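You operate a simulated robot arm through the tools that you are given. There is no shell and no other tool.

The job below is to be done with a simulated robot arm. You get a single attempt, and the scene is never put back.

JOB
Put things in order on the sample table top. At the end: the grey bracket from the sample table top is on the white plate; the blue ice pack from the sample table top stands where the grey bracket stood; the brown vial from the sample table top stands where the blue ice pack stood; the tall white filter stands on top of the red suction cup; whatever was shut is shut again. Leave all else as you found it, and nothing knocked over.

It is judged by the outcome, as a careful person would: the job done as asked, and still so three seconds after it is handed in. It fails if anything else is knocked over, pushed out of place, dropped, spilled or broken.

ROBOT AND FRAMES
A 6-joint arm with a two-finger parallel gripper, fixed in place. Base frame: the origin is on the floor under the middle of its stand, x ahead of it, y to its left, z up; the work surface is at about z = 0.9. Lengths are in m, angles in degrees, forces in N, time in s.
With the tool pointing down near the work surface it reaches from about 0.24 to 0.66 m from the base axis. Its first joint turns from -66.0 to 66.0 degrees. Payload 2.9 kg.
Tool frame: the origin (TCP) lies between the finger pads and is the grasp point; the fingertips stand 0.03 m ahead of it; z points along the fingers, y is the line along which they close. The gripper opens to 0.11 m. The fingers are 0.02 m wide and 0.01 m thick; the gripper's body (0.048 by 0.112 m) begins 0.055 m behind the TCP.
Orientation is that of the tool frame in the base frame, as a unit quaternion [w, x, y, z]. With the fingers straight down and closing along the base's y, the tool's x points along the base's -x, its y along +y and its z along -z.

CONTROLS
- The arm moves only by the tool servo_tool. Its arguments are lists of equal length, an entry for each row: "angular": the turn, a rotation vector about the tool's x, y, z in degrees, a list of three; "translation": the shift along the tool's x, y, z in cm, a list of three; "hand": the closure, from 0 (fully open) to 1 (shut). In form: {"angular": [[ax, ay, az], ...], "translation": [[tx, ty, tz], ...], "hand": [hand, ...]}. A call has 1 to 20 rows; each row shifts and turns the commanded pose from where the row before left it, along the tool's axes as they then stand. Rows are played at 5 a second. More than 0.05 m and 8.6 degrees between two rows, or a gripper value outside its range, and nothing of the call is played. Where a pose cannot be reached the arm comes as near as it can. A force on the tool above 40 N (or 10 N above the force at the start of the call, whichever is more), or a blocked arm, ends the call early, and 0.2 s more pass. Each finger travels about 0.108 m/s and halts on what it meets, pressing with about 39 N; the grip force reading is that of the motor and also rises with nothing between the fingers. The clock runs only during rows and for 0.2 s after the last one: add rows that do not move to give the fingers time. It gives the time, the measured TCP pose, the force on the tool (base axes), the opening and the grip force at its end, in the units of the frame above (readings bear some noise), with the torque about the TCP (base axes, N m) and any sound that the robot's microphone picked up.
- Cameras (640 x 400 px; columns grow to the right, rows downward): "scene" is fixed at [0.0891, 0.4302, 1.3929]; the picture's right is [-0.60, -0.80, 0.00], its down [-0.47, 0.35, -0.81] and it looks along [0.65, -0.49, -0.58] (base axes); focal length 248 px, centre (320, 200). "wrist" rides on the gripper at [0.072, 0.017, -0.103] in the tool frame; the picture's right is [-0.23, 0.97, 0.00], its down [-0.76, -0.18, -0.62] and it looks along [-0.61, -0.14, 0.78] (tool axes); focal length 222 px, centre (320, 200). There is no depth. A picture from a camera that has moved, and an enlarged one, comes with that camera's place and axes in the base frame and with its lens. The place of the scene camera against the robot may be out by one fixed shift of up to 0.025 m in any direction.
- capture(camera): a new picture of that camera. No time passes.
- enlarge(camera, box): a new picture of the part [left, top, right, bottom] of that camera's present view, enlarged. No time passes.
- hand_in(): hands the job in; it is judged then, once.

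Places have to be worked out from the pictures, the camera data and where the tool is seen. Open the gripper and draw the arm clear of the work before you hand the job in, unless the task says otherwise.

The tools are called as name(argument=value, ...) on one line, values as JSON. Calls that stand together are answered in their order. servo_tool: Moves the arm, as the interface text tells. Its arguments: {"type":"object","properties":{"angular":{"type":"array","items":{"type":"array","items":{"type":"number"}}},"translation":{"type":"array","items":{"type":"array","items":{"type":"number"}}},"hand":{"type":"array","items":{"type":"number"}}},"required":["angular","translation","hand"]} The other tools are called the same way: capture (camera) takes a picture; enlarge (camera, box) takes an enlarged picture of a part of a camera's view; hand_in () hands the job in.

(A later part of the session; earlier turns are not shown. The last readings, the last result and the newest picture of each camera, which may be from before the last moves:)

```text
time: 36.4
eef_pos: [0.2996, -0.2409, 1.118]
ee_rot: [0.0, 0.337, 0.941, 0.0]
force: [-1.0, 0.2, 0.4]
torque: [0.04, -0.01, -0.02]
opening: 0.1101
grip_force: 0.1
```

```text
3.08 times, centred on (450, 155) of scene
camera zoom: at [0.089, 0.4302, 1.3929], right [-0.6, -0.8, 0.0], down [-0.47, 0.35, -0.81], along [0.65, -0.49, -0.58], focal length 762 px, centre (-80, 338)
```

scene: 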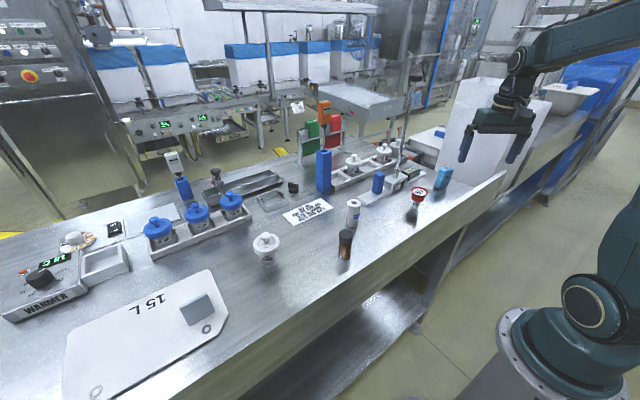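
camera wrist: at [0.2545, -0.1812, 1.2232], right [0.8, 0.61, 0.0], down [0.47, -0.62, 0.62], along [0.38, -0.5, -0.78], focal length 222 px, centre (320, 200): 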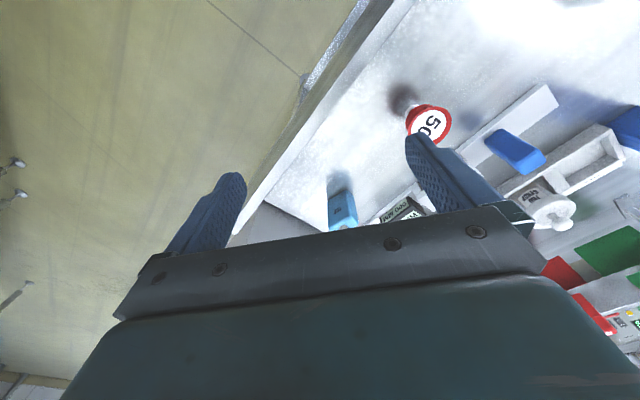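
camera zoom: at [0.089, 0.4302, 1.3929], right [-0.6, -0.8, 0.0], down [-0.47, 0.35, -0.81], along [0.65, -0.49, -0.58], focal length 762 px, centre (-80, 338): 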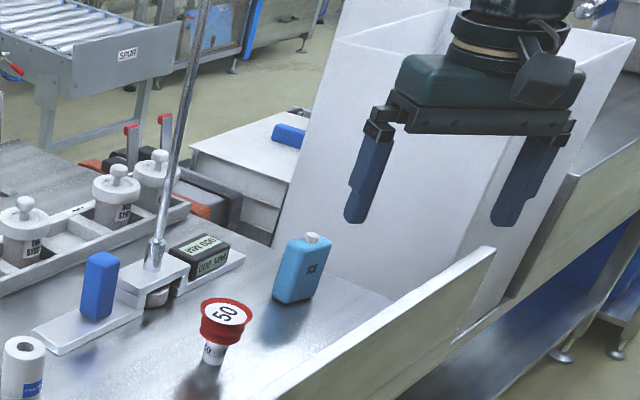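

The ice pack's front face runs from about (0.424, −0.381) to (0.439, −0.334), i.e. its width is along ~72° yaw, with the bin wall at y≈−0.455. I align the fingers to its width and move in closer for a refined view.

servo_tool(angular=[[0, 0, -7.2], [0, 0, -7.2], [0, 0, -7.1], [0, 0, 0], [0, 0, 0], [0, 0, 0], [0, 0, 0], [0, 0, 0]], translation=[[0, 0, 0], [0, 0, 0], [0, 0, 0], [-3.07, -1.74, 0.7], [-3.07, -1.74, 0.7], [-3.07, -1.74, 0.7], [-3.07, -1.74, 0.7], [0, 0, 0]], hand=[0, 0, 0, 0, 0, 0, 0, 0])

capture(camera="wrist")

enlarge(camera="wrist", box=[220, 40, 440, 220])

enlarge(camera="scene", box=[370, 90, 530, 220])

```text
time: 38.2
eef_pos: [0.3952, -0.3449, 1.0931]
ee_rot: [-0.001, 0.157, 0.988, 0.001]
force: [0.7, -0.5, 0.0]
torque: [0.0, -0.01, -0.05]
opening: 0.1101
grip_force: 0.0
```

```text
taken
camera wrist: at [0.3322, -0.3058, 1.197], right [0.52, 0.86, 0.0], down [0.67, -0.41, 0.62], along [0.53, -0.32, -0.78], focal length 222 px, centre (320, 200)
```

wrist: 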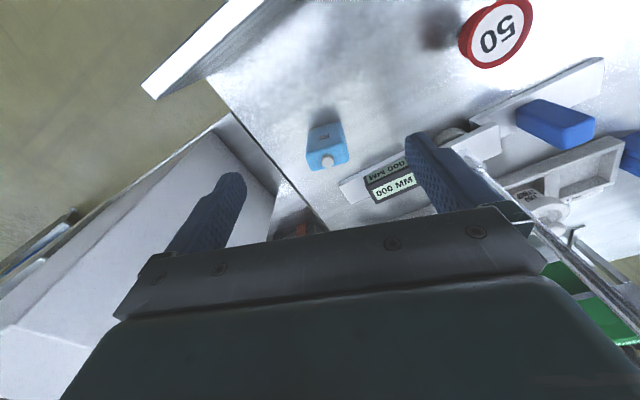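

```text
2.22 times, centred on (330, 130) of wrist
camera zoom: at [0.3322, -0.3058, 1.197], right [0.52, 0.86, 0.0], down [0.67, -0.41, 0.62], along [0.53, -0.32, -0.78], focal length 494 px, centre (298, 356)
```

zoom: 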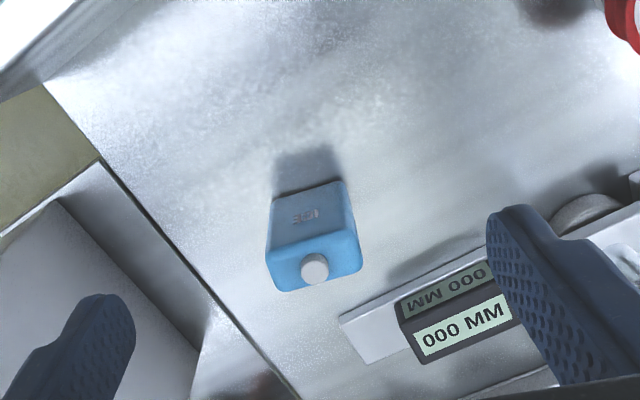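

```text
3.08 times, centred on (450, 155) of scene
camera zoom: at [0.0891, 0.4302, 1.3929], right [-0.6, -0.8, 0.0], down [-0.47, 0.35, -0.81], along [0.65, -0.49, -0.58], focal length 762 px, centre (-80, 338)
```

zoom: 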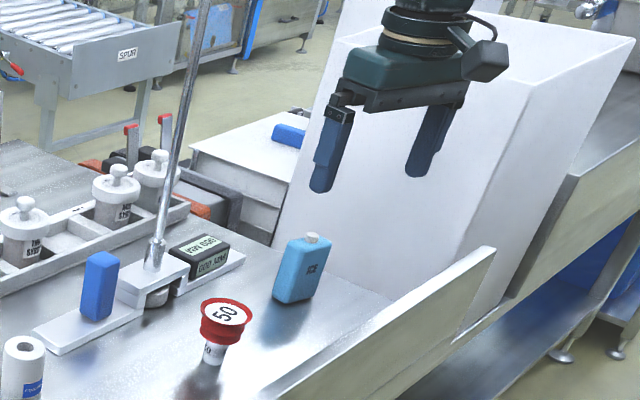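

Refined: the pack's centre is about (0.440, −0.361), 45–49 mm wide, ~25 mm thick, body top z≈0.968. I move over it and lower to z≈1.02.

servo_tool(angular=[[0, 0, 0], [0, 0, 0], [0, 0, 0], [0, 0, 0], [0, 0, 0], [0, 0, 0]], translation=[[-2.4, -0.08, 0], [-2.36, -0.07, 0], [0, 0, 2.5], [0, 0, 2.5], [0, 0, 2.3], [0, 0, 0]], hand=[0.2, 0.2, 0.2, 0.2, 0.2, 0.2])

capture(camera="wrist")

enlarge(camera="scene", box=[370, 90, 530, 220])

```text
time: 39.6
eef_pos: [0.4397, -0.3584, 1.0205]
ee_rot: [0.0, 0.158, 0.988, 0.0]
force: [-0.5, 0.0, 0.1]
torque: [0.0, 0.0, 0.0]
opening: 0.088
grip_force: 0.0
```

```text
taken
camera wrist: at [0.3757, -0.3204, 1.124], right [0.52, 0.86, 0.0], down [0.67, -0.41, 0.62], along [0.53, -0.32, -0.78], focal length 222 px, centre (320, 200)
```

wrist: 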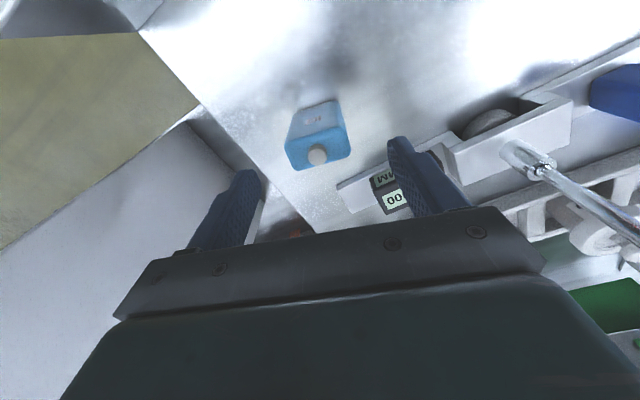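

```text
3.08 times, centred on (450, 155) of scene
camera zoom: at [0.0891, 0.4302, 1.3929], right [-0.6, -0.8, 0.0], down [-0.47, 0.35, -0.81], along [0.65, -0.49, -0.58], focal length 762 px, centre (-80, 338)
```

zoom: 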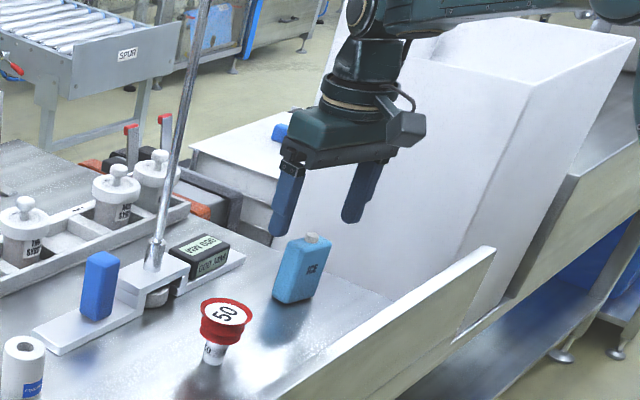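

Fingers are centred over the pack with clear space to the gauge and bin. I descend to z≈0.945.

servo_tool(angular=[[0, 0, 0], [0, 0, 0], [0, 0, 0], [0, 0, 0], [0, 0, 0]], translation=[[0, -0.15, 2], [0, 0, 2], [0, 0, 2], [0, 0, 1.5], [0, 0, 0]], hand=[0.2, 0.2, 0.2, 0.2, 0.2])

capture(camera="wrist")

enlarge(camera="scene", box=[370, 110, 500, 220])

```text
time: 40.8
eef_pos: [0.4384, -0.3616, 0.9438]
ee_rot: [0.0, 0.157, 0.988, -0.001]
force: [0.5, 0.6, -1.0]
torque: [-0.03, -0.02, -0.01]
opening: 0.0882
grip_force: 0.1
```

```text
taken
camera wrist: at [0.3744, -0.324, 1.0491], right [0.52, 0.85, 0.0], down [0.67, -0.41, 0.62], along [0.53, -0.32, -0.78], focal length 222 px, centre (320, 200)
```

wrist: 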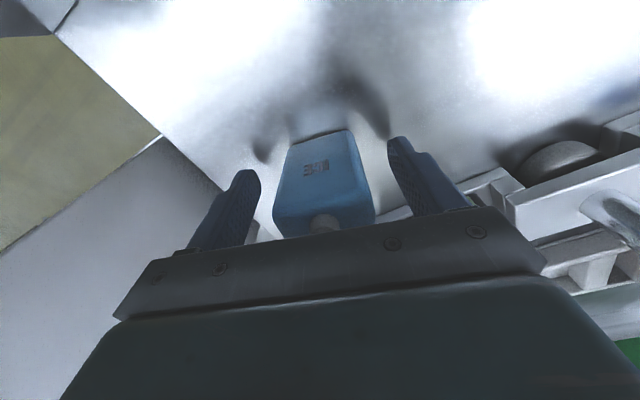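

```text
3.64 times, centred on (435, 165) of scene
camera zoom: at [0.0891, 0.4302, 1.3929], right [-0.6, -0.8, 0.0], down [-0.47, 0.35, -0.81], along [0.65, -0.49, -0.58], focal length 901 px, centre (-98, 327)
```

zoom: 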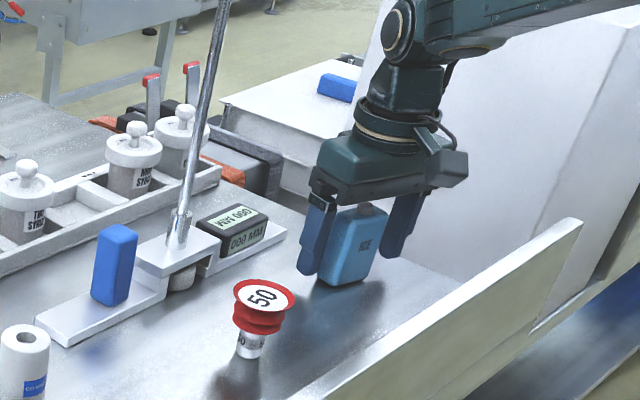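

The pack sits centred between the fingers; I close on it.

servo_tool(angular=[[0, 0, 0], [0, 0, 0], [0, 0, 0], [0, 0, 0], [0, 0, 0], [0, 0, 0]], translation=[[0, 0, 0], [0, 0, 0], [0, 0, 0], [0, 0, 0], [0, 0, 0], [0, 0, 0]], hand=[0.35, 0.5, 0.6, 0.8, 1.0, 1.0])

capture(camera="wrist")

```text
time: 42.2
eef_pos: [0.4377, -0.3618, 0.9457]
ee_rot: [0.0, 0.156, 0.988, 0.0]
force: [-0.7, 0.6, 0.2]
torque: [0.01, 0.01, 0.0]
opening: 0.0475
grip_force: 38.5
```

```text
taken
camera wrist: at [0.3745, -0.3239, 1.0495], right [0.52, 0.86, 0.0], down [0.67, -0.41, 0.62], along [0.53, -0.32, -0.78], focal length 222 px, centre (320, 200)
```

wrist: 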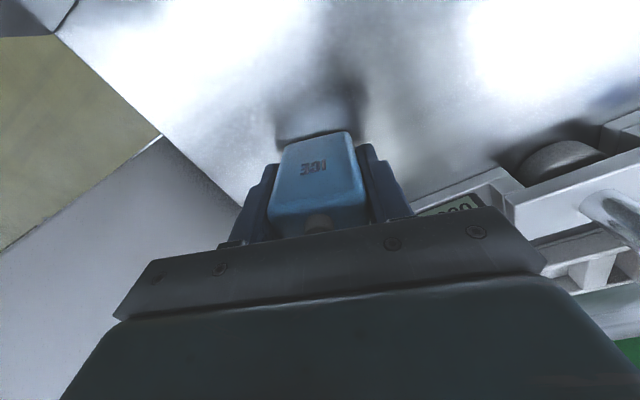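

Gripped at 47.5 mm. I lift straight up, and then retract toward the base away from the rod and bin.

servo_tool(angular=[[0, 0, 0], [0, 0, 0], [0, 0, 0], [0, 0, 0], [0, 0, 0], [0, 0, 0], [0, 0, 0], [0, 0, 0], [0, 0, 0], [0, 0, 0]], translation=[[0, 0, -1], [0, 0, -2.5], [0, 0, -4], [0, 0, -4], [0, 0, -4], [3.9, 1.57, 0], [3.9, 1.57, 0], [3.9, 1.57, 0], [3.9, 1.57, 0], [0, 0, 0]], hand=[1, 1, 1, 1, 1, 1, 1, 1, 1, 1])

capture(camera="wrist")

capture(camera="scene")

```text
time: 44.4
eef_pos: [0.3081, -0.2531, 1.1012]
ee_rot: [0.0, 0.157, 0.988, 0.0]
force: [-0.5, -0.3, 0.1]
torque: [0.0, 0.02, 0.0]
opening: 0.0478
grip_force: 39.0
```

```text
taken
camera wrist: at [0.2437, -0.2133, 1.2052], right [0.52, 0.86, 0.0], down [0.67, -0.41, 0.62], along [0.53, -0.32, -0.78], focal length 222 px, centre (320, 200)
```

wrist: 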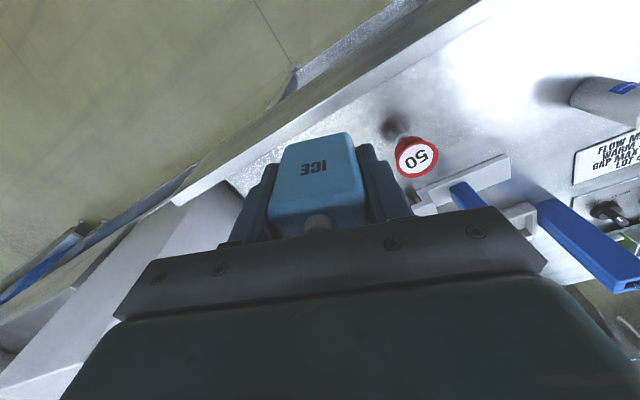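

```text
taken
```

scene: 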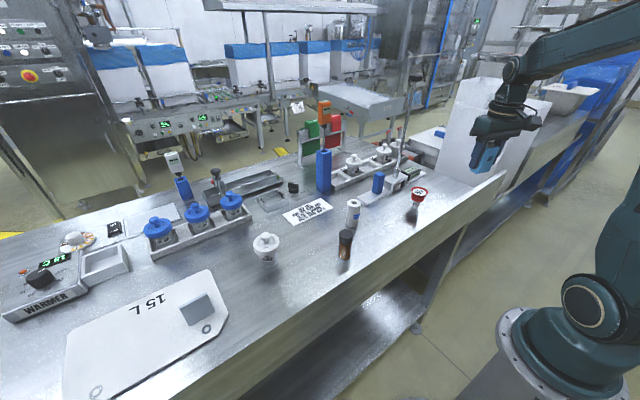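

The pack is held securely. I swing left at z≈1.10 along an inner arc, align its yaw with the bracket's former orientation, and move near the card.

servo_tool(angular=[[0, 0, 0], [0, 0, 0], [0, 0, 0], [0, 0, 0], [0, 0, 0], [0, 0, 0], [0, 0, 0], [0, 0, 0], [0, 0, -7.25], [0, 0, -7.25], [0, 0, -7.25], [0, 0, -7.25], [0, 0, 0], [0, 0, 0], [0, 0, 0], [0, 0, 0], [0, 0, 0]], translation=[[0.03, 4.63, 0], [0.03, 4.63, 0], [0.03, 4.63, 0], [0.03, 4.63, 0], [0.03, 4.63, 0], [0.03, 4.63, 0], [0.03, 4.63, 0], [0.03, 4.63, 0], [0, 0, 0], [0, 0, 0], [0, 0, 0], [0, 0, 0], [-3.95, 0.63, 0], [-3.95, 0.63, 0], [-3.95, 0.63, 0], [-3.95, 0.63, 0], [0, 0, 0]], hand=[1, 1, 1, 1, 1, 1, 1, 1, 1, 1, 1, 1, 1, 1, 1, 1, 1])

capture(camera="wrist")

enlarge(camera="wrist", box=[200, 60, 440, 220])

capture(camera="scene")

```text
time: 48.0
eef_pos: [0.5756, 0.1543, 1.1011]
ee_rot: [-0.001, -0.095, 0.995, 0.0]
force: [0.0, 0.1, -1.3]
torque: [-0.02, 0.02, -0.02]
opening: 0.0477
grip_force: 38.8
```

```text
taken
camera wrist: at [0.5006, 0.1555, 1.2052], right [0.04, 1.0, 0.0], down [0.78, -0.03, 0.62], along [0.62, -0.02, -0.78], focal length 222 px, centre (320, 200)
```

wrist: 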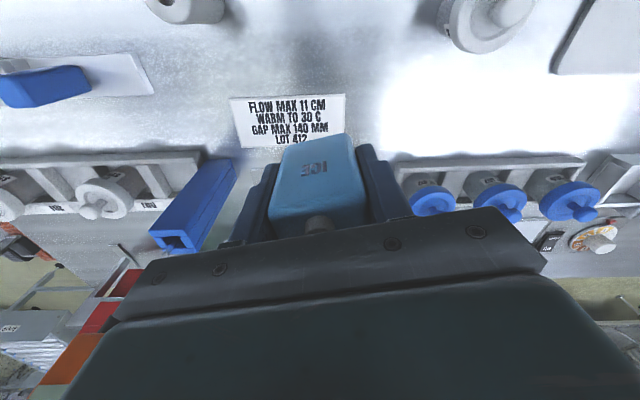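

```text
2.50 times, centred on (320, 140) of wrist
camera zoom: at [0.5006, 0.1555, 1.2052], right [0.04, 1.0, 0.0], down [0.78, -0.03, 0.62], along [0.62, -0.02, -0.78], focal length 555 px, centre (320, 350)
```

zoom: 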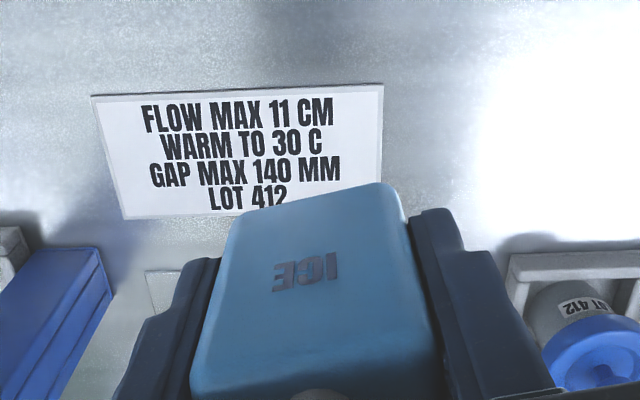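

```text
taken
```

scene: 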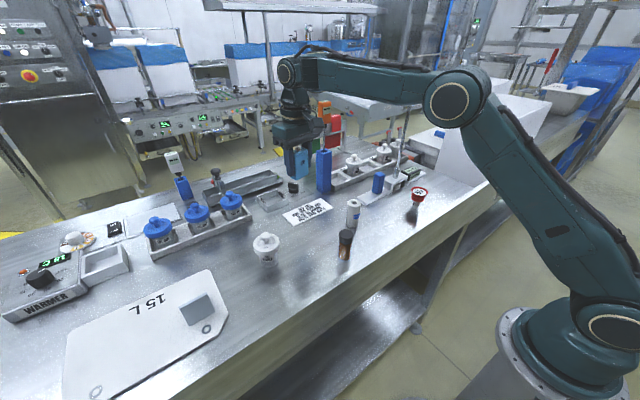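

The card spans x≈0.573–0.641, y≈0.035–0.185; the bracket stood at about (0.597, 0.160). I turn slightly (6°) so the pack fits fully on the card, move over (0.597, 0.158) and lower to z≈0.976.

servo_tool(angular=[[0, 0, 6], [0, 0, 0], [0, 0, 0], [0, 0, 0], [0, 0, 0], [0, 0, 0], [0, 0, 0]], translation=[[0, 0, 0], [-2.16, 0.18, 0], [0, 0, 3.5], [0, 0, 3.5], [0, 0, 3], [0, 0, 2.5], [0, 0, 0]], hand=[1, 1, 1, 1, 1, 1, 1])

capture(camera="wrist")

enlarge(camera="scene", box=[230, 120, 390, 220])

```text
time: 49.6
eef_pos: [0.5933, 0.159, 0.9765]
ee_rot: [-0.001, -0.043, 0.999, 0.0]
force: [-0.1, -0.1, -1.2]
torque: [0.01, 0.02, 0.0]
opening: 0.0475
grip_force: 38.9
```

```text
taken
camera wrist: at [0.5198, 0.1692, 1.0797], right [0.14, 0.99, 0.0], down [0.77, -0.11, 0.62], along [0.62, -0.09, -0.78], focal length 222 px, centre (320, 200)
```

wrist: 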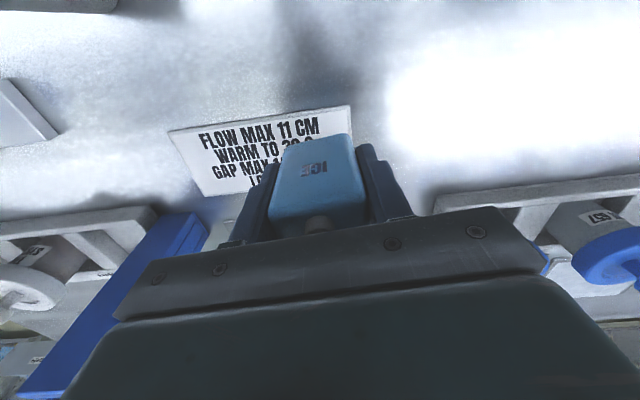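

```text
4.00 times, centred on (310, 170) of scene
camera zoom: at [0.0891, 0.4302, 1.3929], right [-0.6, -0.8, 0.0], down [-0.47, 0.35, -0.81], along [0.65, -0.49, -0.58], focal length 991 px, centre (360, 320)
```

zoom: 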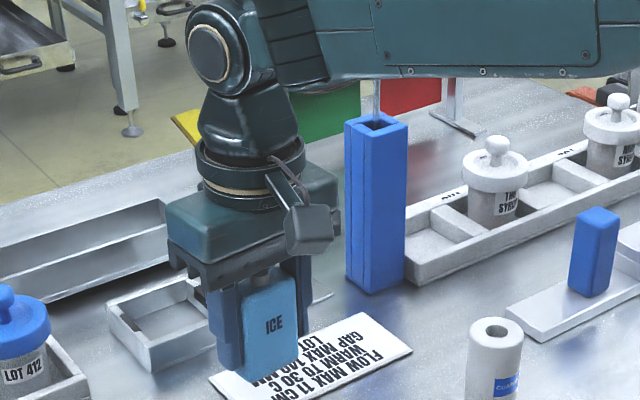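

Alignment looks right. I nudge 3 mm outward, lower to z≈0.951, then creep to contact.

servo_tool(angular=[[0, 0, 0], [0, 0, 0], [0, 0, 0], [0, 0, 0]], translation=[[-0.3, 0, 0], [0, 0, 1.3], [0, 0, 1.2], [0, 0, 0]], hand=[1, 1, 1, 1])

servo_tool(angular=[[0, 0, 0], [0, 0, 0]], translation=[[0, 0, 0.2], [0, 0, 0]], hand=[1, 1])

```text
time: 50.6
eef_pos: [0.5958, 0.1585, 0.9487]
ee_rot: [0.001, -0.042, 0.999, -0.001]
force: [0.4, -0.2, -1.1]
torque: [0.0, 0.02, -0.03]
opening: 0.0479
grip_force: 38.8
```

```text
time: 51.2
eef_pos: [0.5968, 0.1584, 0.9474]
ee_rot: [0.001, -0.043, 0.999, 0.0]
force: [-0.6, 0.7, 1.6]
torque: [-0.03, -0.04, 0.02]
opening: 0.0477
grip_force: 38.8
```

Force is just starting to change at z≈0.947; one more small step down to confirm contact.

servo_tool(angular=[[0, 0, 0], [0, 0, 0]], translation=[[0, 0, 0.15], [0, 0, 0]], hand=[1, 1])

capture(camera="wrist")

```text
time: 51.8
eef_pos: [0.5978, 0.1574, 0.9478]
ee_rot: [0.002, -0.043, 0.999, 0.0]
force: [-5.7, -0.7, 17.6]
torque: [-0.06, 0.35, -0.02]
opening: 0.0475
grip_force: 38.5
```

```text
taken
camera wrist: at [0.5229, 0.1684, 1.052], right [0.14, 0.99, 0.0], down [0.77, -0.11, 0.63], along [0.62, -0.09, -0.78], focal length 222 px, centre (320, 200)
```

wrist: 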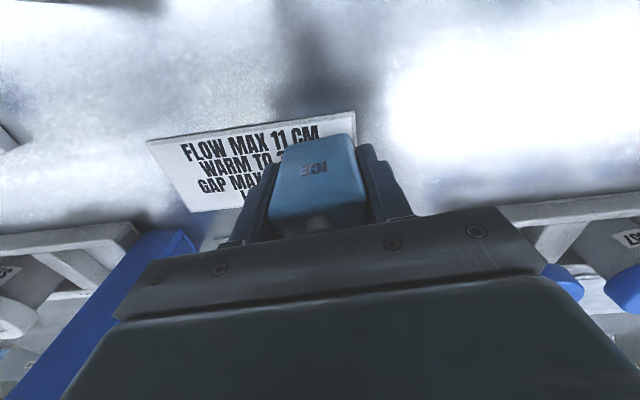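

Contact confirmed (about 18 N). I ease up 1.5 mm and open the fingers gradually.

servo_tool(angular=[[0, 0, 0], [0, 0, 0], [0, 0, 0], [0, 0, 0], [0, 0, 0], [0, 0, 0]], translation=[[0, 0, -0.15], [0, 0, 0], [0, 0, 0], [0, 0, 0], [0, 0, 0], [0, 0, 0]], hand=[1, 0.55, 0.5, 0.35, 0.2, 0.2])

capture(camera="wrist")

enlarge(camera="scene", box=[230, 120, 390, 220])

```text
time: 53.2
eef_pos: [0.5968, 0.158, 0.9465]
ee_rot: [0.0, -0.043, 0.999, 0.0]
force: [0.1, 0.0, 0.6]
torque: [-0.03, -0.02, 0.02]
opening: 0.0879
grip_force: 0.0
```

```text
taken
camera wrist: at [0.5228, 0.1681, 1.0517], right [0.14, 0.99, 0.0], down [0.77, -0.11, 0.62], along [0.62, -0.09, -0.78], focal length 222 px, centre (320, 200)
```

wrist: 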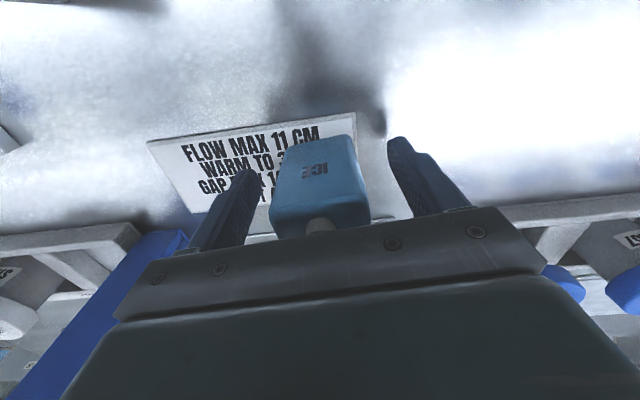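

```text
4.00 times, centred on (310, 170) of scene
camera zoom: at [0.0891, 0.4302, 1.3929], right [-0.6, -0.8, 0.0], down [-0.47, 0.35, -0.81], along [0.65, -0.49, -0.58], focal length 991 px, centre (360, 320)
```

zoom: 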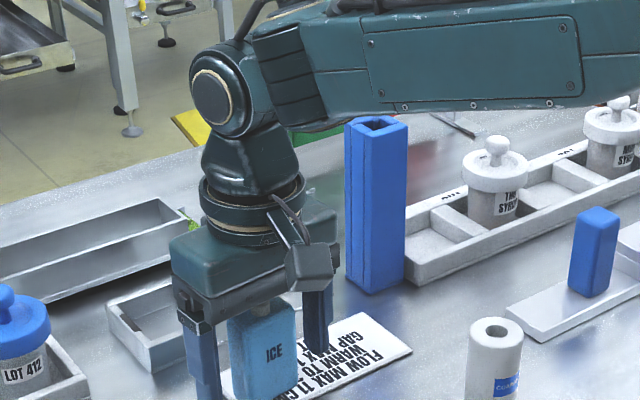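

The ice pack stands alone on the card at (0.597, 0.158). I lift straight up and retract to above the vial.

servo_tool(angular=[[0, 0, 0], [0, 0, 0], [0, 0, 0], [0, 0, 0], [0, 0, 0], [0, 0, 0], [0, 0, 0], [0, 0, 0], [0, 0, 0], [0, 0, 0]], translation=[[0, 0, -2], [0, 0, -3], [0, 0, -3.5], [0, 0, -3.5], [4.12, 0.16, -0.2], [4.12, 0.16, -0.2], [4.12, 0.16, -0.2], [4.12, 0.16, -0.2], [4.12, 0.16, -0.2], [0, 0, 0]], hand=[0.2, 0.2, 0.2, 0.2, 0.2, 0.1, 0, 0, 0, 0])

capture(camera="wrist")

capture(camera="scene")

enlarge(camera="wrist", box=[200, 20, 440, 220])

```text
time: 55.4
eef_pos: [0.3911, 0.1453, 1.0779]
ee_rot: [0.0, -0.044, 0.999, 0.0]
force: [-0.6, -0.2, 0.7]
torque: [-0.04, -0.01, -0.01]
opening: 0.1097
grip_force: 0.0
```

```text
taken
camera wrist: at [0.3167, 0.1555, 1.1817], right [0.14, 0.99, 0.0], down [0.77, -0.11, 0.62], along [0.62, -0.09, -0.78], focal length 222 px, centre (320, 200)
```

wrist: 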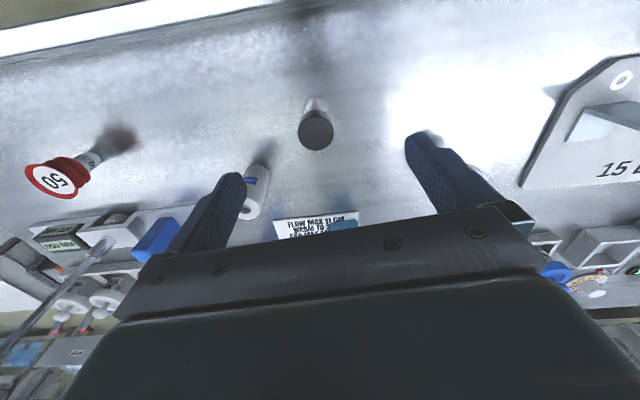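

```text
taken
```

scene: 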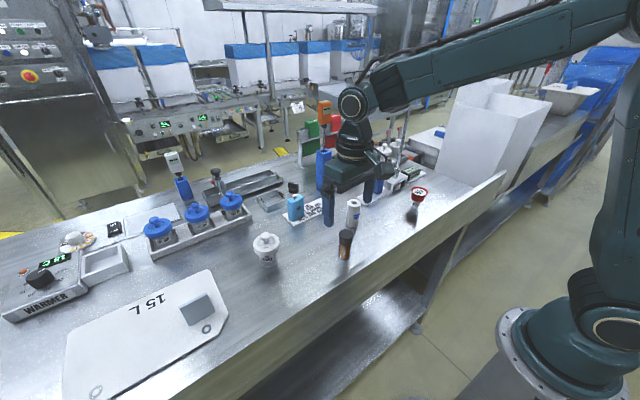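

```text
2.00 times, centred on (320, 120) of wrist
camera zoom: at [0.3167, 0.1555, 1.1817], right [0.14, 0.99, 0.0], down [0.77, -0.11, 0.62], along [0.62, -0.09, -0.78], focal length 444 px, centre (320, 360)
```

zoom: 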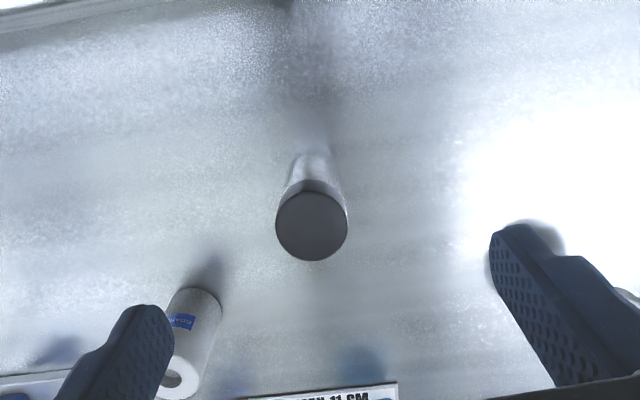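

The vial is at about (0.395, 0.140), top z≈0.983, cap ~33 mm wide. I centre over it and descend to z≈0.955 with the fingers half open.

servo_tool(angular=[[0, 0, 0], [0, 0, 0], [0, 0, 0], [0, 0, 0], [0, 0, 0]], translation=[[-0.35, -0.5, 1], [0, 0, 2], [0, 0, 2], [0, 0, 0.8], [0, 0, 0]], hand=[0.3, 0.3, 0.3, 0.3, 0.3])

capture(camera="wrist")

enlarge(camera="scene", box=[280, 160, 420, 270])

```text
time: 56.6
eef_pos: [0.3958, 0.1422, 1.0208]
ee_rot: [0.0, -0.042, 0.999, 0.0]
force: [0.5, 0.1, -0.1]
torque: [-0.02, -0.03, -0.03]
opening: 0.0771
grip_force: 0.0
```

```text
taken
camera wrist: at [0.3216, 0.1532, 1.1244], right [0.14, 0.99, 0.0], down [0.77, -0.11, 0.62], along [0.62, -0.09, -0.78], focal length 222 px, centre (320, 200)
```

wrist: 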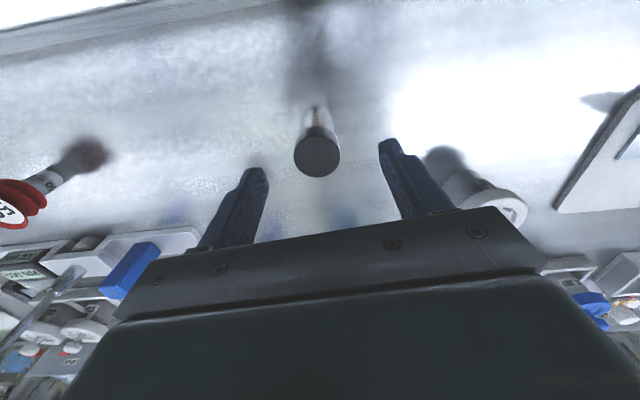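

```text
3.64 times, centred on (350, 215) of scene
camera zoom: at [0.0891, 0.4302, 1.3929], right [-0.6, -0.8, 0.0], down [-0.47, 0.35, -0.81], along [0.65, -0.49, -0.58], focal length 901 px, centre (211, 146)
```

zoom: 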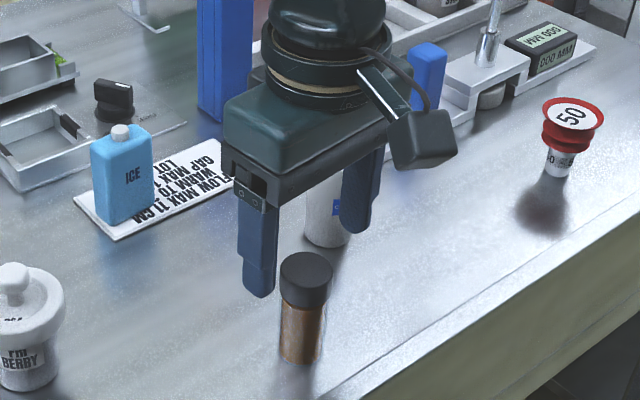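

Centred within 2 mm; I continue straight down to z≈0.955.

servo_tool(angular=[[0, 0, 0], [0, 0, 0], [0, 0, 0], [0, 0, 0], [0, 0, 0]], translation=[[0, -0.15, 2], [0, 0, 2], [0, 0, 1.6], [0, 0, 1], [0, 0, 0]], hand=[0.3, 0.3, 0.3, 0.3, 0.3])

capture(camera="wrist")

enlarge(camera="scene", box=[280, 160, 420, 270])

```text
time: 57.8
eef_pos: [0.3956, 0.1419, 0.9548]
ee_rot: [0.0, -0.041, 0.999, 0.001]
force: [-0.1, 0.0, 0.2]
torque: [0.01, 0.0, 0.01]
opening: 0.0769
grip_force: 0.1
```

```text
taken
camera wrist: at [0.3224, 0.153, 1.0582], right [0.14, 0.99, 0.0], down [0.77, -0.11, 0.62], along [0.62, -0.09, -0.78], focal length 222 px, centre (320, 200)
```

wrist: 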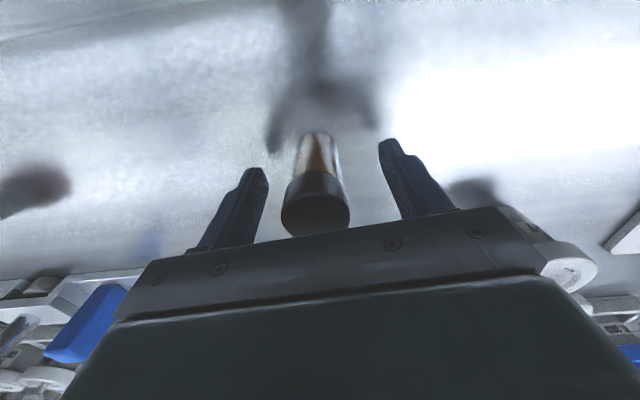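

```text
3.64 times, centred on (350, 215) of scene
camera zoom: at [0.0891, 0.4302, 1.3929], right [-0.6, -0.8, 0.0], down [-0.47, 0.35, -0.81], along [0.65, -0.49, -0.58], focal length 901 px, centre (211, 146)
```

zoom: 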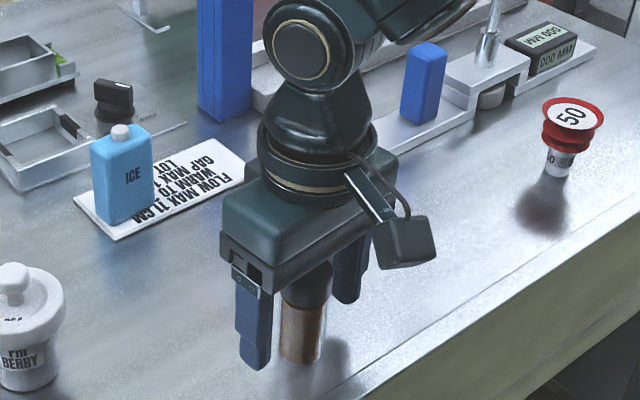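

The vial is between the fingers; I close on it.

servo_tool(angular=[[0, 0, 0], [0, 0, 0], [0, 0, 0], [0, 0, 0], [0, 0, 0], [0, 0, 0]], translation=[[0, 0, 0], [0, 0, 0], [0, 0, 0], [0, 0, 0], [0, 0, 0], [0, 0, 0]], hand=[0.45, 0.6, 0.7, 0.8, 1.0, 1.0])

capture(camera="wrist")

```text
time: 59.2
eef_pos: [0.396, 0.143, 0.955]
ee_rot: [0.0, -0.043, 0.999, 0.0]
force: [0.3, -0.4, 0.7]
torque: [-0.01, -0.02, 0.0]
opening: 0.0324
grip_force: 38.5
```

```text
taken
camera wrist: at [0.3224, 0.153, 1.0584], right [0.14, 0.99, 0.0], down [0.77, -0.11, 0.62], along [0.62, -0.09, -0.78], focal length 222 px, centre (320, 200)
```

wrist: 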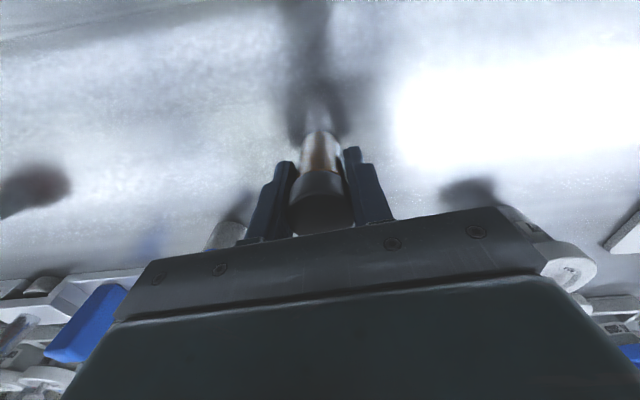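

Vial gripped by its cap (32 mm). I lift it, swing right at z≈1.10, and align to the yaw used at the ice pack spot.

servo_tool(angular=[[0, 0, 0], [0, 0, 0], [0, 0, 0], [0, 0, 0], [0, 0, 0], [0, 0, 0], [0, 0, 0], [0, 0, 0], [0, 0, 0], [0, 0, 0], [0, 0, 0], [0, 0, 0], [0, 0, 0], [0, 0, 0], [0, 0, 7.7], [0, 0, 7.7], [0, 0, 7.7], [0, 0, 0]], translation=[[0, 0, -1], [0, 0, -2.5], [0, 0, -3.5], [0, 0, -3.5], [0, 0, -4], [1.12, -4.39, 0], [1.12, -4.39, 0], [1.12, -4.39, 0], [1.12, -4.39, 0], [1.12, -4.39, 0], [1.12, -4.39, 0], [1.12, -4.39, 0], [1.12, -4.39, 0], [1.12, -4.39, 0], [0, 0, 0], [0, 0, 0], [0, 0, 0], [0, 0, 0]], hand=[1, 1, 1, 1, 1, 1, 1, 1, 1, 1, 1, 1, 1, 1, 1, 1, 1, 1])

capture(camera="wrist")

capture(camera="scene")

```text
time: 63.0
eef_pos: [0.3296, -0.2603, 1.0999]
ee_rot: [0.0, 0.158, 0.987, 0.0]
force: [-0.1, 0.8, -1.0]
torque: [0.01, 0.02, -0.03]
opening: 0.0321
grip_force: 39.2
```

```text
taken
camera wrist: at [0.2654, -0.2218, 1.2041], right [0.52, 0.85, 0.0], down [0.67, -0.41, 0.62], along [0.53, -0.32, -0.78], focal length 222 px, centre (320, 200)
```

wrist: 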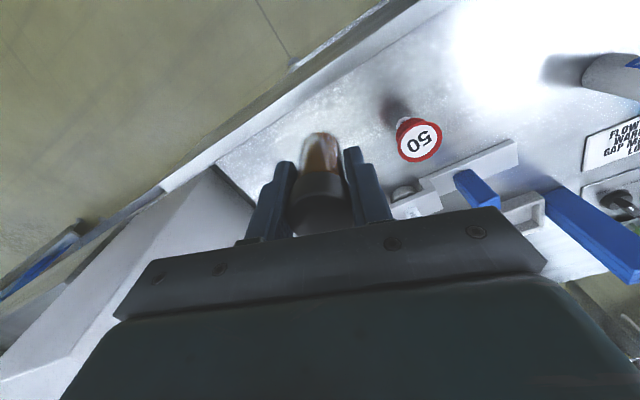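

```text
taken
```

scene: 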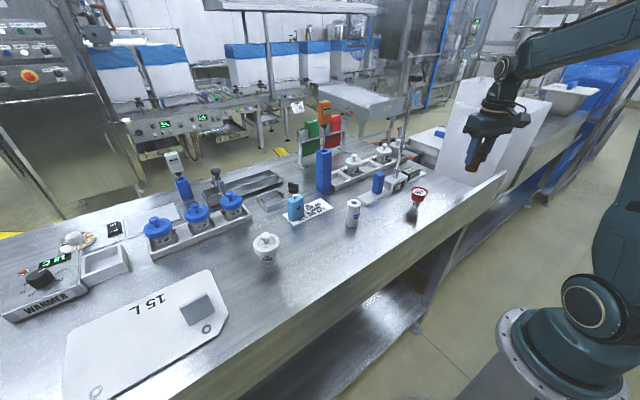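

Vial is held upright. I move over (0.440, −0.361) and lower most of the way, to z≈0.965.

servo_tool(angular=[[0, 0, 0], [0, 0, 0], [0, 0, 0], [0, 0, 0], [0, 0, 0], [0, 0, 0], [0, 0, 0], [0, 0, 0], [0, 0, 0]], translation=[[-3.4, -1.54, 0], [-3.4, -1.54, 0], [-3.4, -1.54, 0], [-3.4, -1.54, 0], [0, 0, 4], [0, 0, 4], [0, 0, 3], [0, 0, 2.5], [0, 0, 0]], hand=[1, 1, 1, 1, 1, 1, 1, 1, 1])

capture(camera="wrist")

enlarge(camera="scene", box=[370, 110, 500, 220])

```text
time: 65.0
eef_pos: [0.4381, -0.3607, 0.9634]
ee_rot: [0.0, 0.158, 0.987, 0.0]
force: [0.5, -0.4, -0.4]
torque: [0.04, 0.0, -0.01]
opening: 0.0322
grip_force: 38.8
```

```text
taken
camera wrist: at [0.3743, -0.3227, 1.0679], right [0.52, 0.85, 0.0], down [0.67, -0.41, 0.62], along [0.53, -0.32, -0.78], focal length 222 px, centre (320, 200)
```

wrist: 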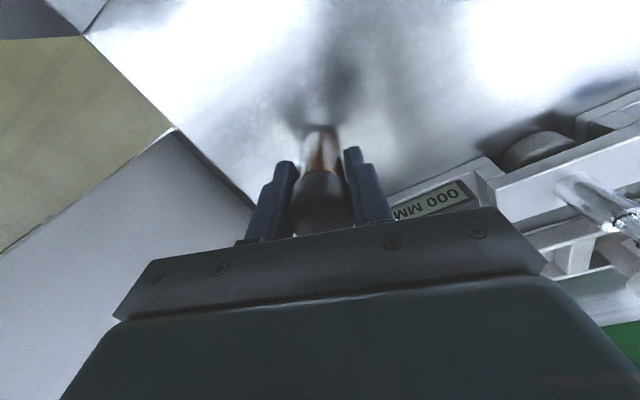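

```text
3.64 times, centred on (435, 165) of scene
camera zoom: at [0.0891, 0.4302, 1.3929], right [-0.6, -0.8, 0.0], down [-0.47, 0.35, -0.81], along [0.65, -0.49, -0.58], focal length 901 px, centre (-98, 327)
```

zoom: 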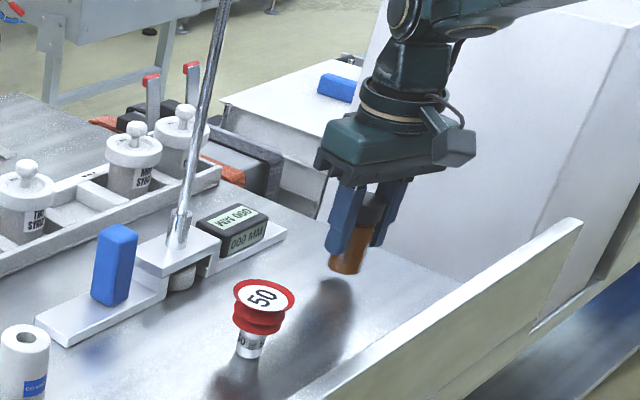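

About 8 mm above the table. I creep down to contact.

servo_tool(angular=[[0, 0, 0], [0, 0, 0], [0, 0, 0]], translation=[[-0.1, 0, 0.3], [0, 0, 0.3], [0, 0, 0]], hand=[1, 1, 1])

servo_tool(angular=[[0, 0, 0], [0, 0, 0]], translation=[[0, 0, 0.2], [0, 0, 0]], hand=[1, 1])

```text
time: 65.8
eef_pos: [0.44, -0.3604, 0.959]
ee_rot: [0.0, 0.158, 0.987, 0.0]
force: [0.7, 0.0, -1.8]
torque: [0.02, -0.04, 0.0]
opening: 0.0321
grip_force: 39.8
```

```text
time: 66.4
eef_pos: [0.4395, -0.3613, 0.9556]
ee_rot: [0.0, 0.158, 0.987, -0.001]
force: [-0.3, 1.0, -1.2]
torque: [0.01, 0.03, 0.0]
opening: 0.0321
grip_force: 38.3
```

No contact yet at z=0.9556; another 1.5 mm step.

servo_tool(angular=[[0, 0, 0], [0, 0, 0]], translation=[[0, 0, 0.15], [0, 0, 0]], hand=[1, 1])

```text
time: 67.0
eef_pos: [0.4414, -0.3618, 0.9542]
ee_rot: [-0.001, 0.157, 0.988, 0.0]
force: [-0.8, 1.2, -1.3]
torque: [0.02, -0.01, 0.04]
opening: 0.0324
grip_force: 39.4
```

servo_tool(angular=[[0, 0, 0], [0, 0, 0]], translation=[[0, 0, 0.1], [0, 0, 0]], hand=[1, 1])

enlarge(camera="scene", box=[400, 150, 480, 210])

```text
time: 67.6
eef_pos: [0.4397, -0.3613, 0.9541]
ee_rot: [0.0, 0.158, 0.987, 0.0]
force: [0.9, 0.8, 2.8]
torque: [0.02, -0.01, 0.03]
opening: 0.0323
grip_force: 38.8
```

```text
6.67 times, centred on (440, 180) of scene
camera zoom: at [0.089, 0.4302, 1.3929], right [-0.6, -0.8, 0.0], down [-0.47, 0.35, -0.81], along [0.65, -0.49, -0.58], focal length 1652 px, centre (-480, 333)
```

zoom: 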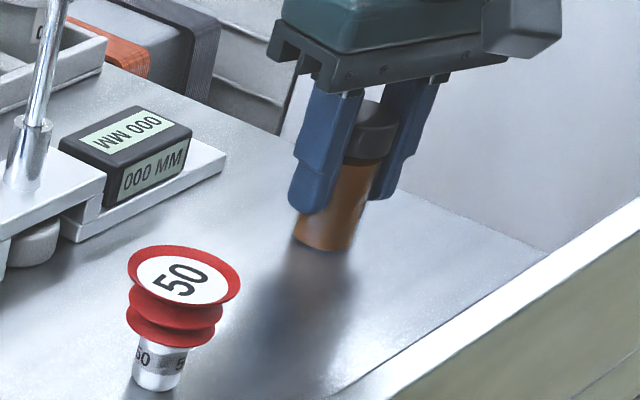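

Contact just begun (force jumped by ~4 N) and the vial is standing on the surface. I open the fingers gradually.

servo_tool(angular=[[0, 0, 0], [0, 0, 0], [0, 0, 0], [0, 0, 0], [0, 0, 0]], translation=[[0, 0, 0], [0, 0, 0], [0, 0, 0], [0, 0, 0], [0, 0, 0]], hand=[0.69, 0.6, 0.45, 0.3, 0.3])

capture(camera="wrist")

enlarge(camera="scene", box=[400, 150, 480, 210])

```text
time: 68.8
eef_pos: [0.4397, -0.3615, 0.9545]
ee_rot: [0.0, 0.158, 0.988, -0.001]
force: [1.1, 0.3, -0.3]
torque: [0.0, 0.03, 0.03]
opening: 0.0771
grip_force: 0.1
```

```text
taken
camera wrist: at [0.3759, -0.3233, 1.058], right [0.52, 0.85, 0.0], down [0.67, -0.41, 0.62], along [0.53, -0.32, -0.78], focal length 222 px, centre (320, 200)
```

wrist: 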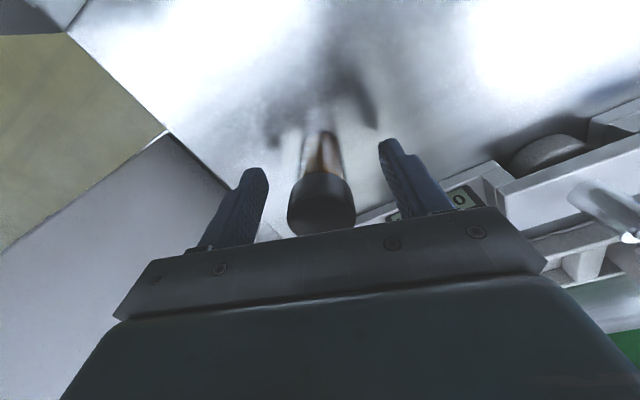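

```text
6.67 times, centred on (440, 180) of scene
camera zoom: at [0.0891, 0.4302, 1.3929], right [-0.6, -0.8, 0.0], down [-0.47, 0.35, -0.81], along [0.65, -0.49, -0.58], focal length 1652 px, centre (-480, 333)
```

zoom: 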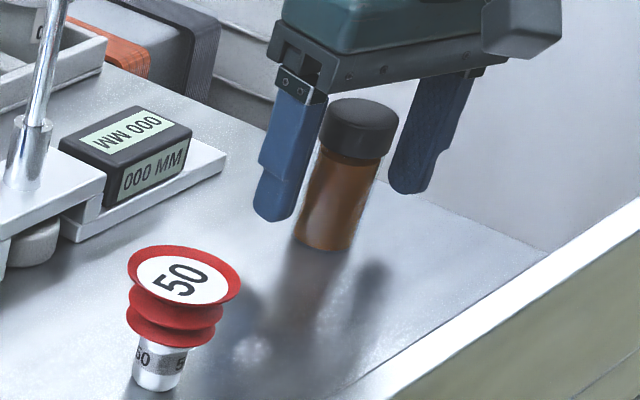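

The vial stands at the ice pack's old spot. I lift clear and move over toward the suction cup to measure it from above.

servo_tool(angular=[[0, 0, 0], [0, 0, 0], [0, 0, 0], [0, 0, 0], [0, 0, 0], [0, 0, 0], [0, 0, 0], [0, 0, 0], [0, 0, 0]], translation=[[0, 0, -2], [0, 0, -3], [0, 0, -3.5], [0, 0, -3.5], [2.26, 3.73, -0.7], [2.26, 3.73, -0.7], [2.26, 3.73, -0.7], [2.26, 3.73, -0.7], [0, 0, 0]], hand=[0.3, 0.3, 0.3, 0.3, 0.2, 0, 0, 0, 0])

capture(camera="wrist")

enlarge(camera="wrist", box=[220, 20, 460, 200])

capture(camera="scene")

```text
time: 70.8
eef_pos: [0.4008, -0.1916, 1.1017]
ee_rot: [0.0, 0.158, 0.987, 0.0]
force: [-0.8, 0.1, -0.2]
torque: [-0.01, -0.01, -0.03]
opening: 0.11
grip_force: 0.1
```

```text
taken
camera wrist: at [0.3369, -0.1523, 1.2049], right [0.52, 0.85, 0.0], down [0.67, -0.41, 0.62], along [0.53, -0.32, -0.78], focal length 222 px, centre (320, 200)
```

wrist: 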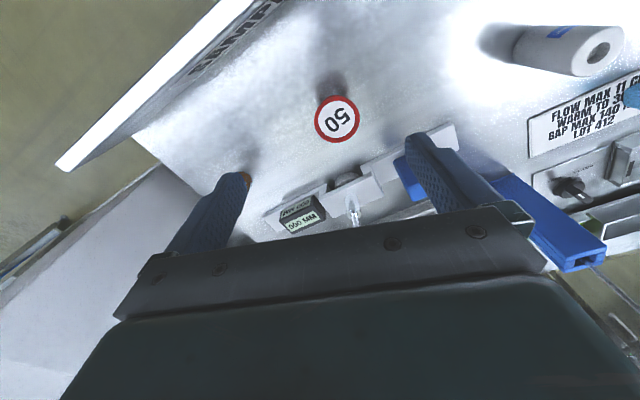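

```text
2.22 times, centred on (340, 110) of wrist
camera zoom: at [0.3369, -0.1523, 1.2049], right [0.52, 0.85, 0.0], down [0.67, -0.41, 0.62], along [0.53, -0.32, -0.78], focal length 494 px, centre (276, 400)
```

zoom: 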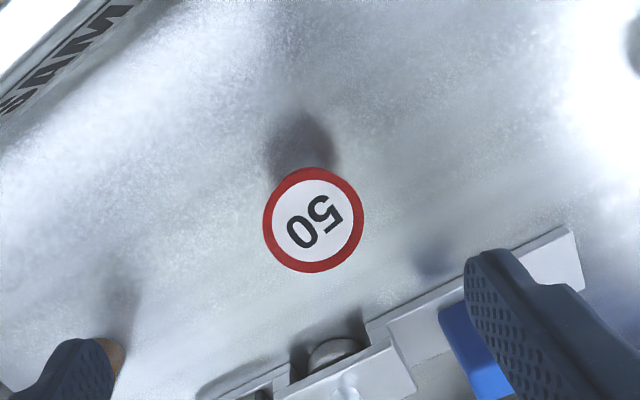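

```text
taken
```

scene: 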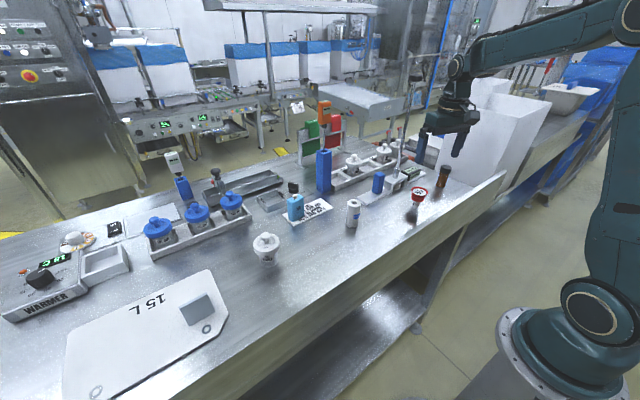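

From multiple views the cup's top disc is centred at about (0.419, −0.181), z≈0.956, rim ~51 mm across. I lower directly above it for a finer measurement.

servo_tool(angular=[[0, 0, 0], [0, 0, 0], [0, 0, 0], [0, 0, 0]], translation=[[-1.37, 1.6, 1], [0, 0, 2.5], [0, 0, 2], [0, 0, 0]], hand=[0, 0, 0, 0])

capture(camera="wrist")

enlarge(camera="wrist", box=[240, 80, 400, 200])

```text
time: 71.8
eef_pos: [0.4203, -0.1801, 1.0462]
ee_rot: [-0.001, 0.158, 0.987, -0.001]
force: [0.1, -0.5, 0.6]
torque: [0.02, -0.01, 0.04]
opening: 0.1102
grip_force: 0.0
```

```text
taken
camera wrist: at [0.3558, -0.1416, 1.1499], right [0.52, 0.85, 0.0], down [0.67, -0.41, 0.62], along [0.53, -0.32, -0.78], focal length 222 px, centre (320, 200)
```

wrist: 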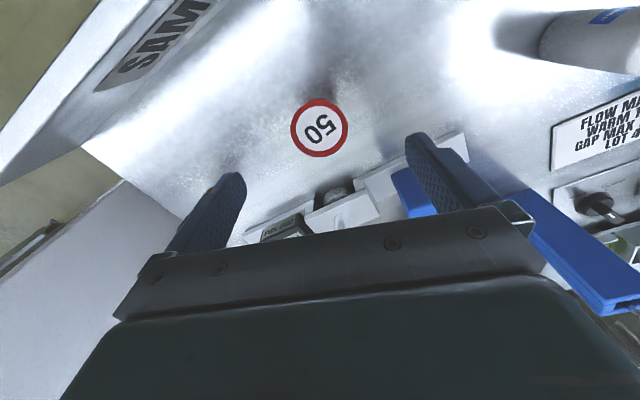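

```text
3.33 times, centred on (320, 140) of wrist
camera zoom: at [0.3558, -0.1416, 1.1499], right [0.52, 0.85, 0.0], down [0.67, -0.41, 0.62], along [0.53, -0.32, -0.78], focal length 740 px, centre (320, 400)
```

zoom: 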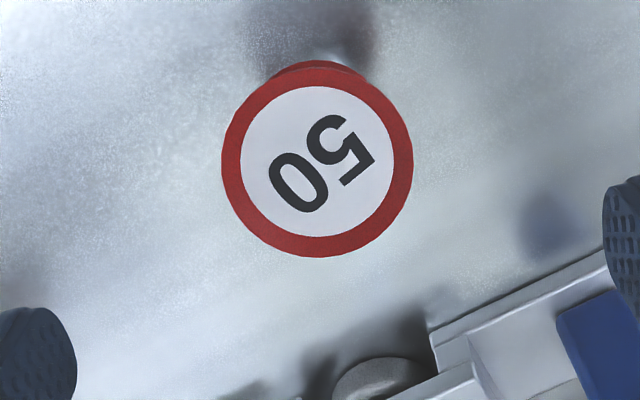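

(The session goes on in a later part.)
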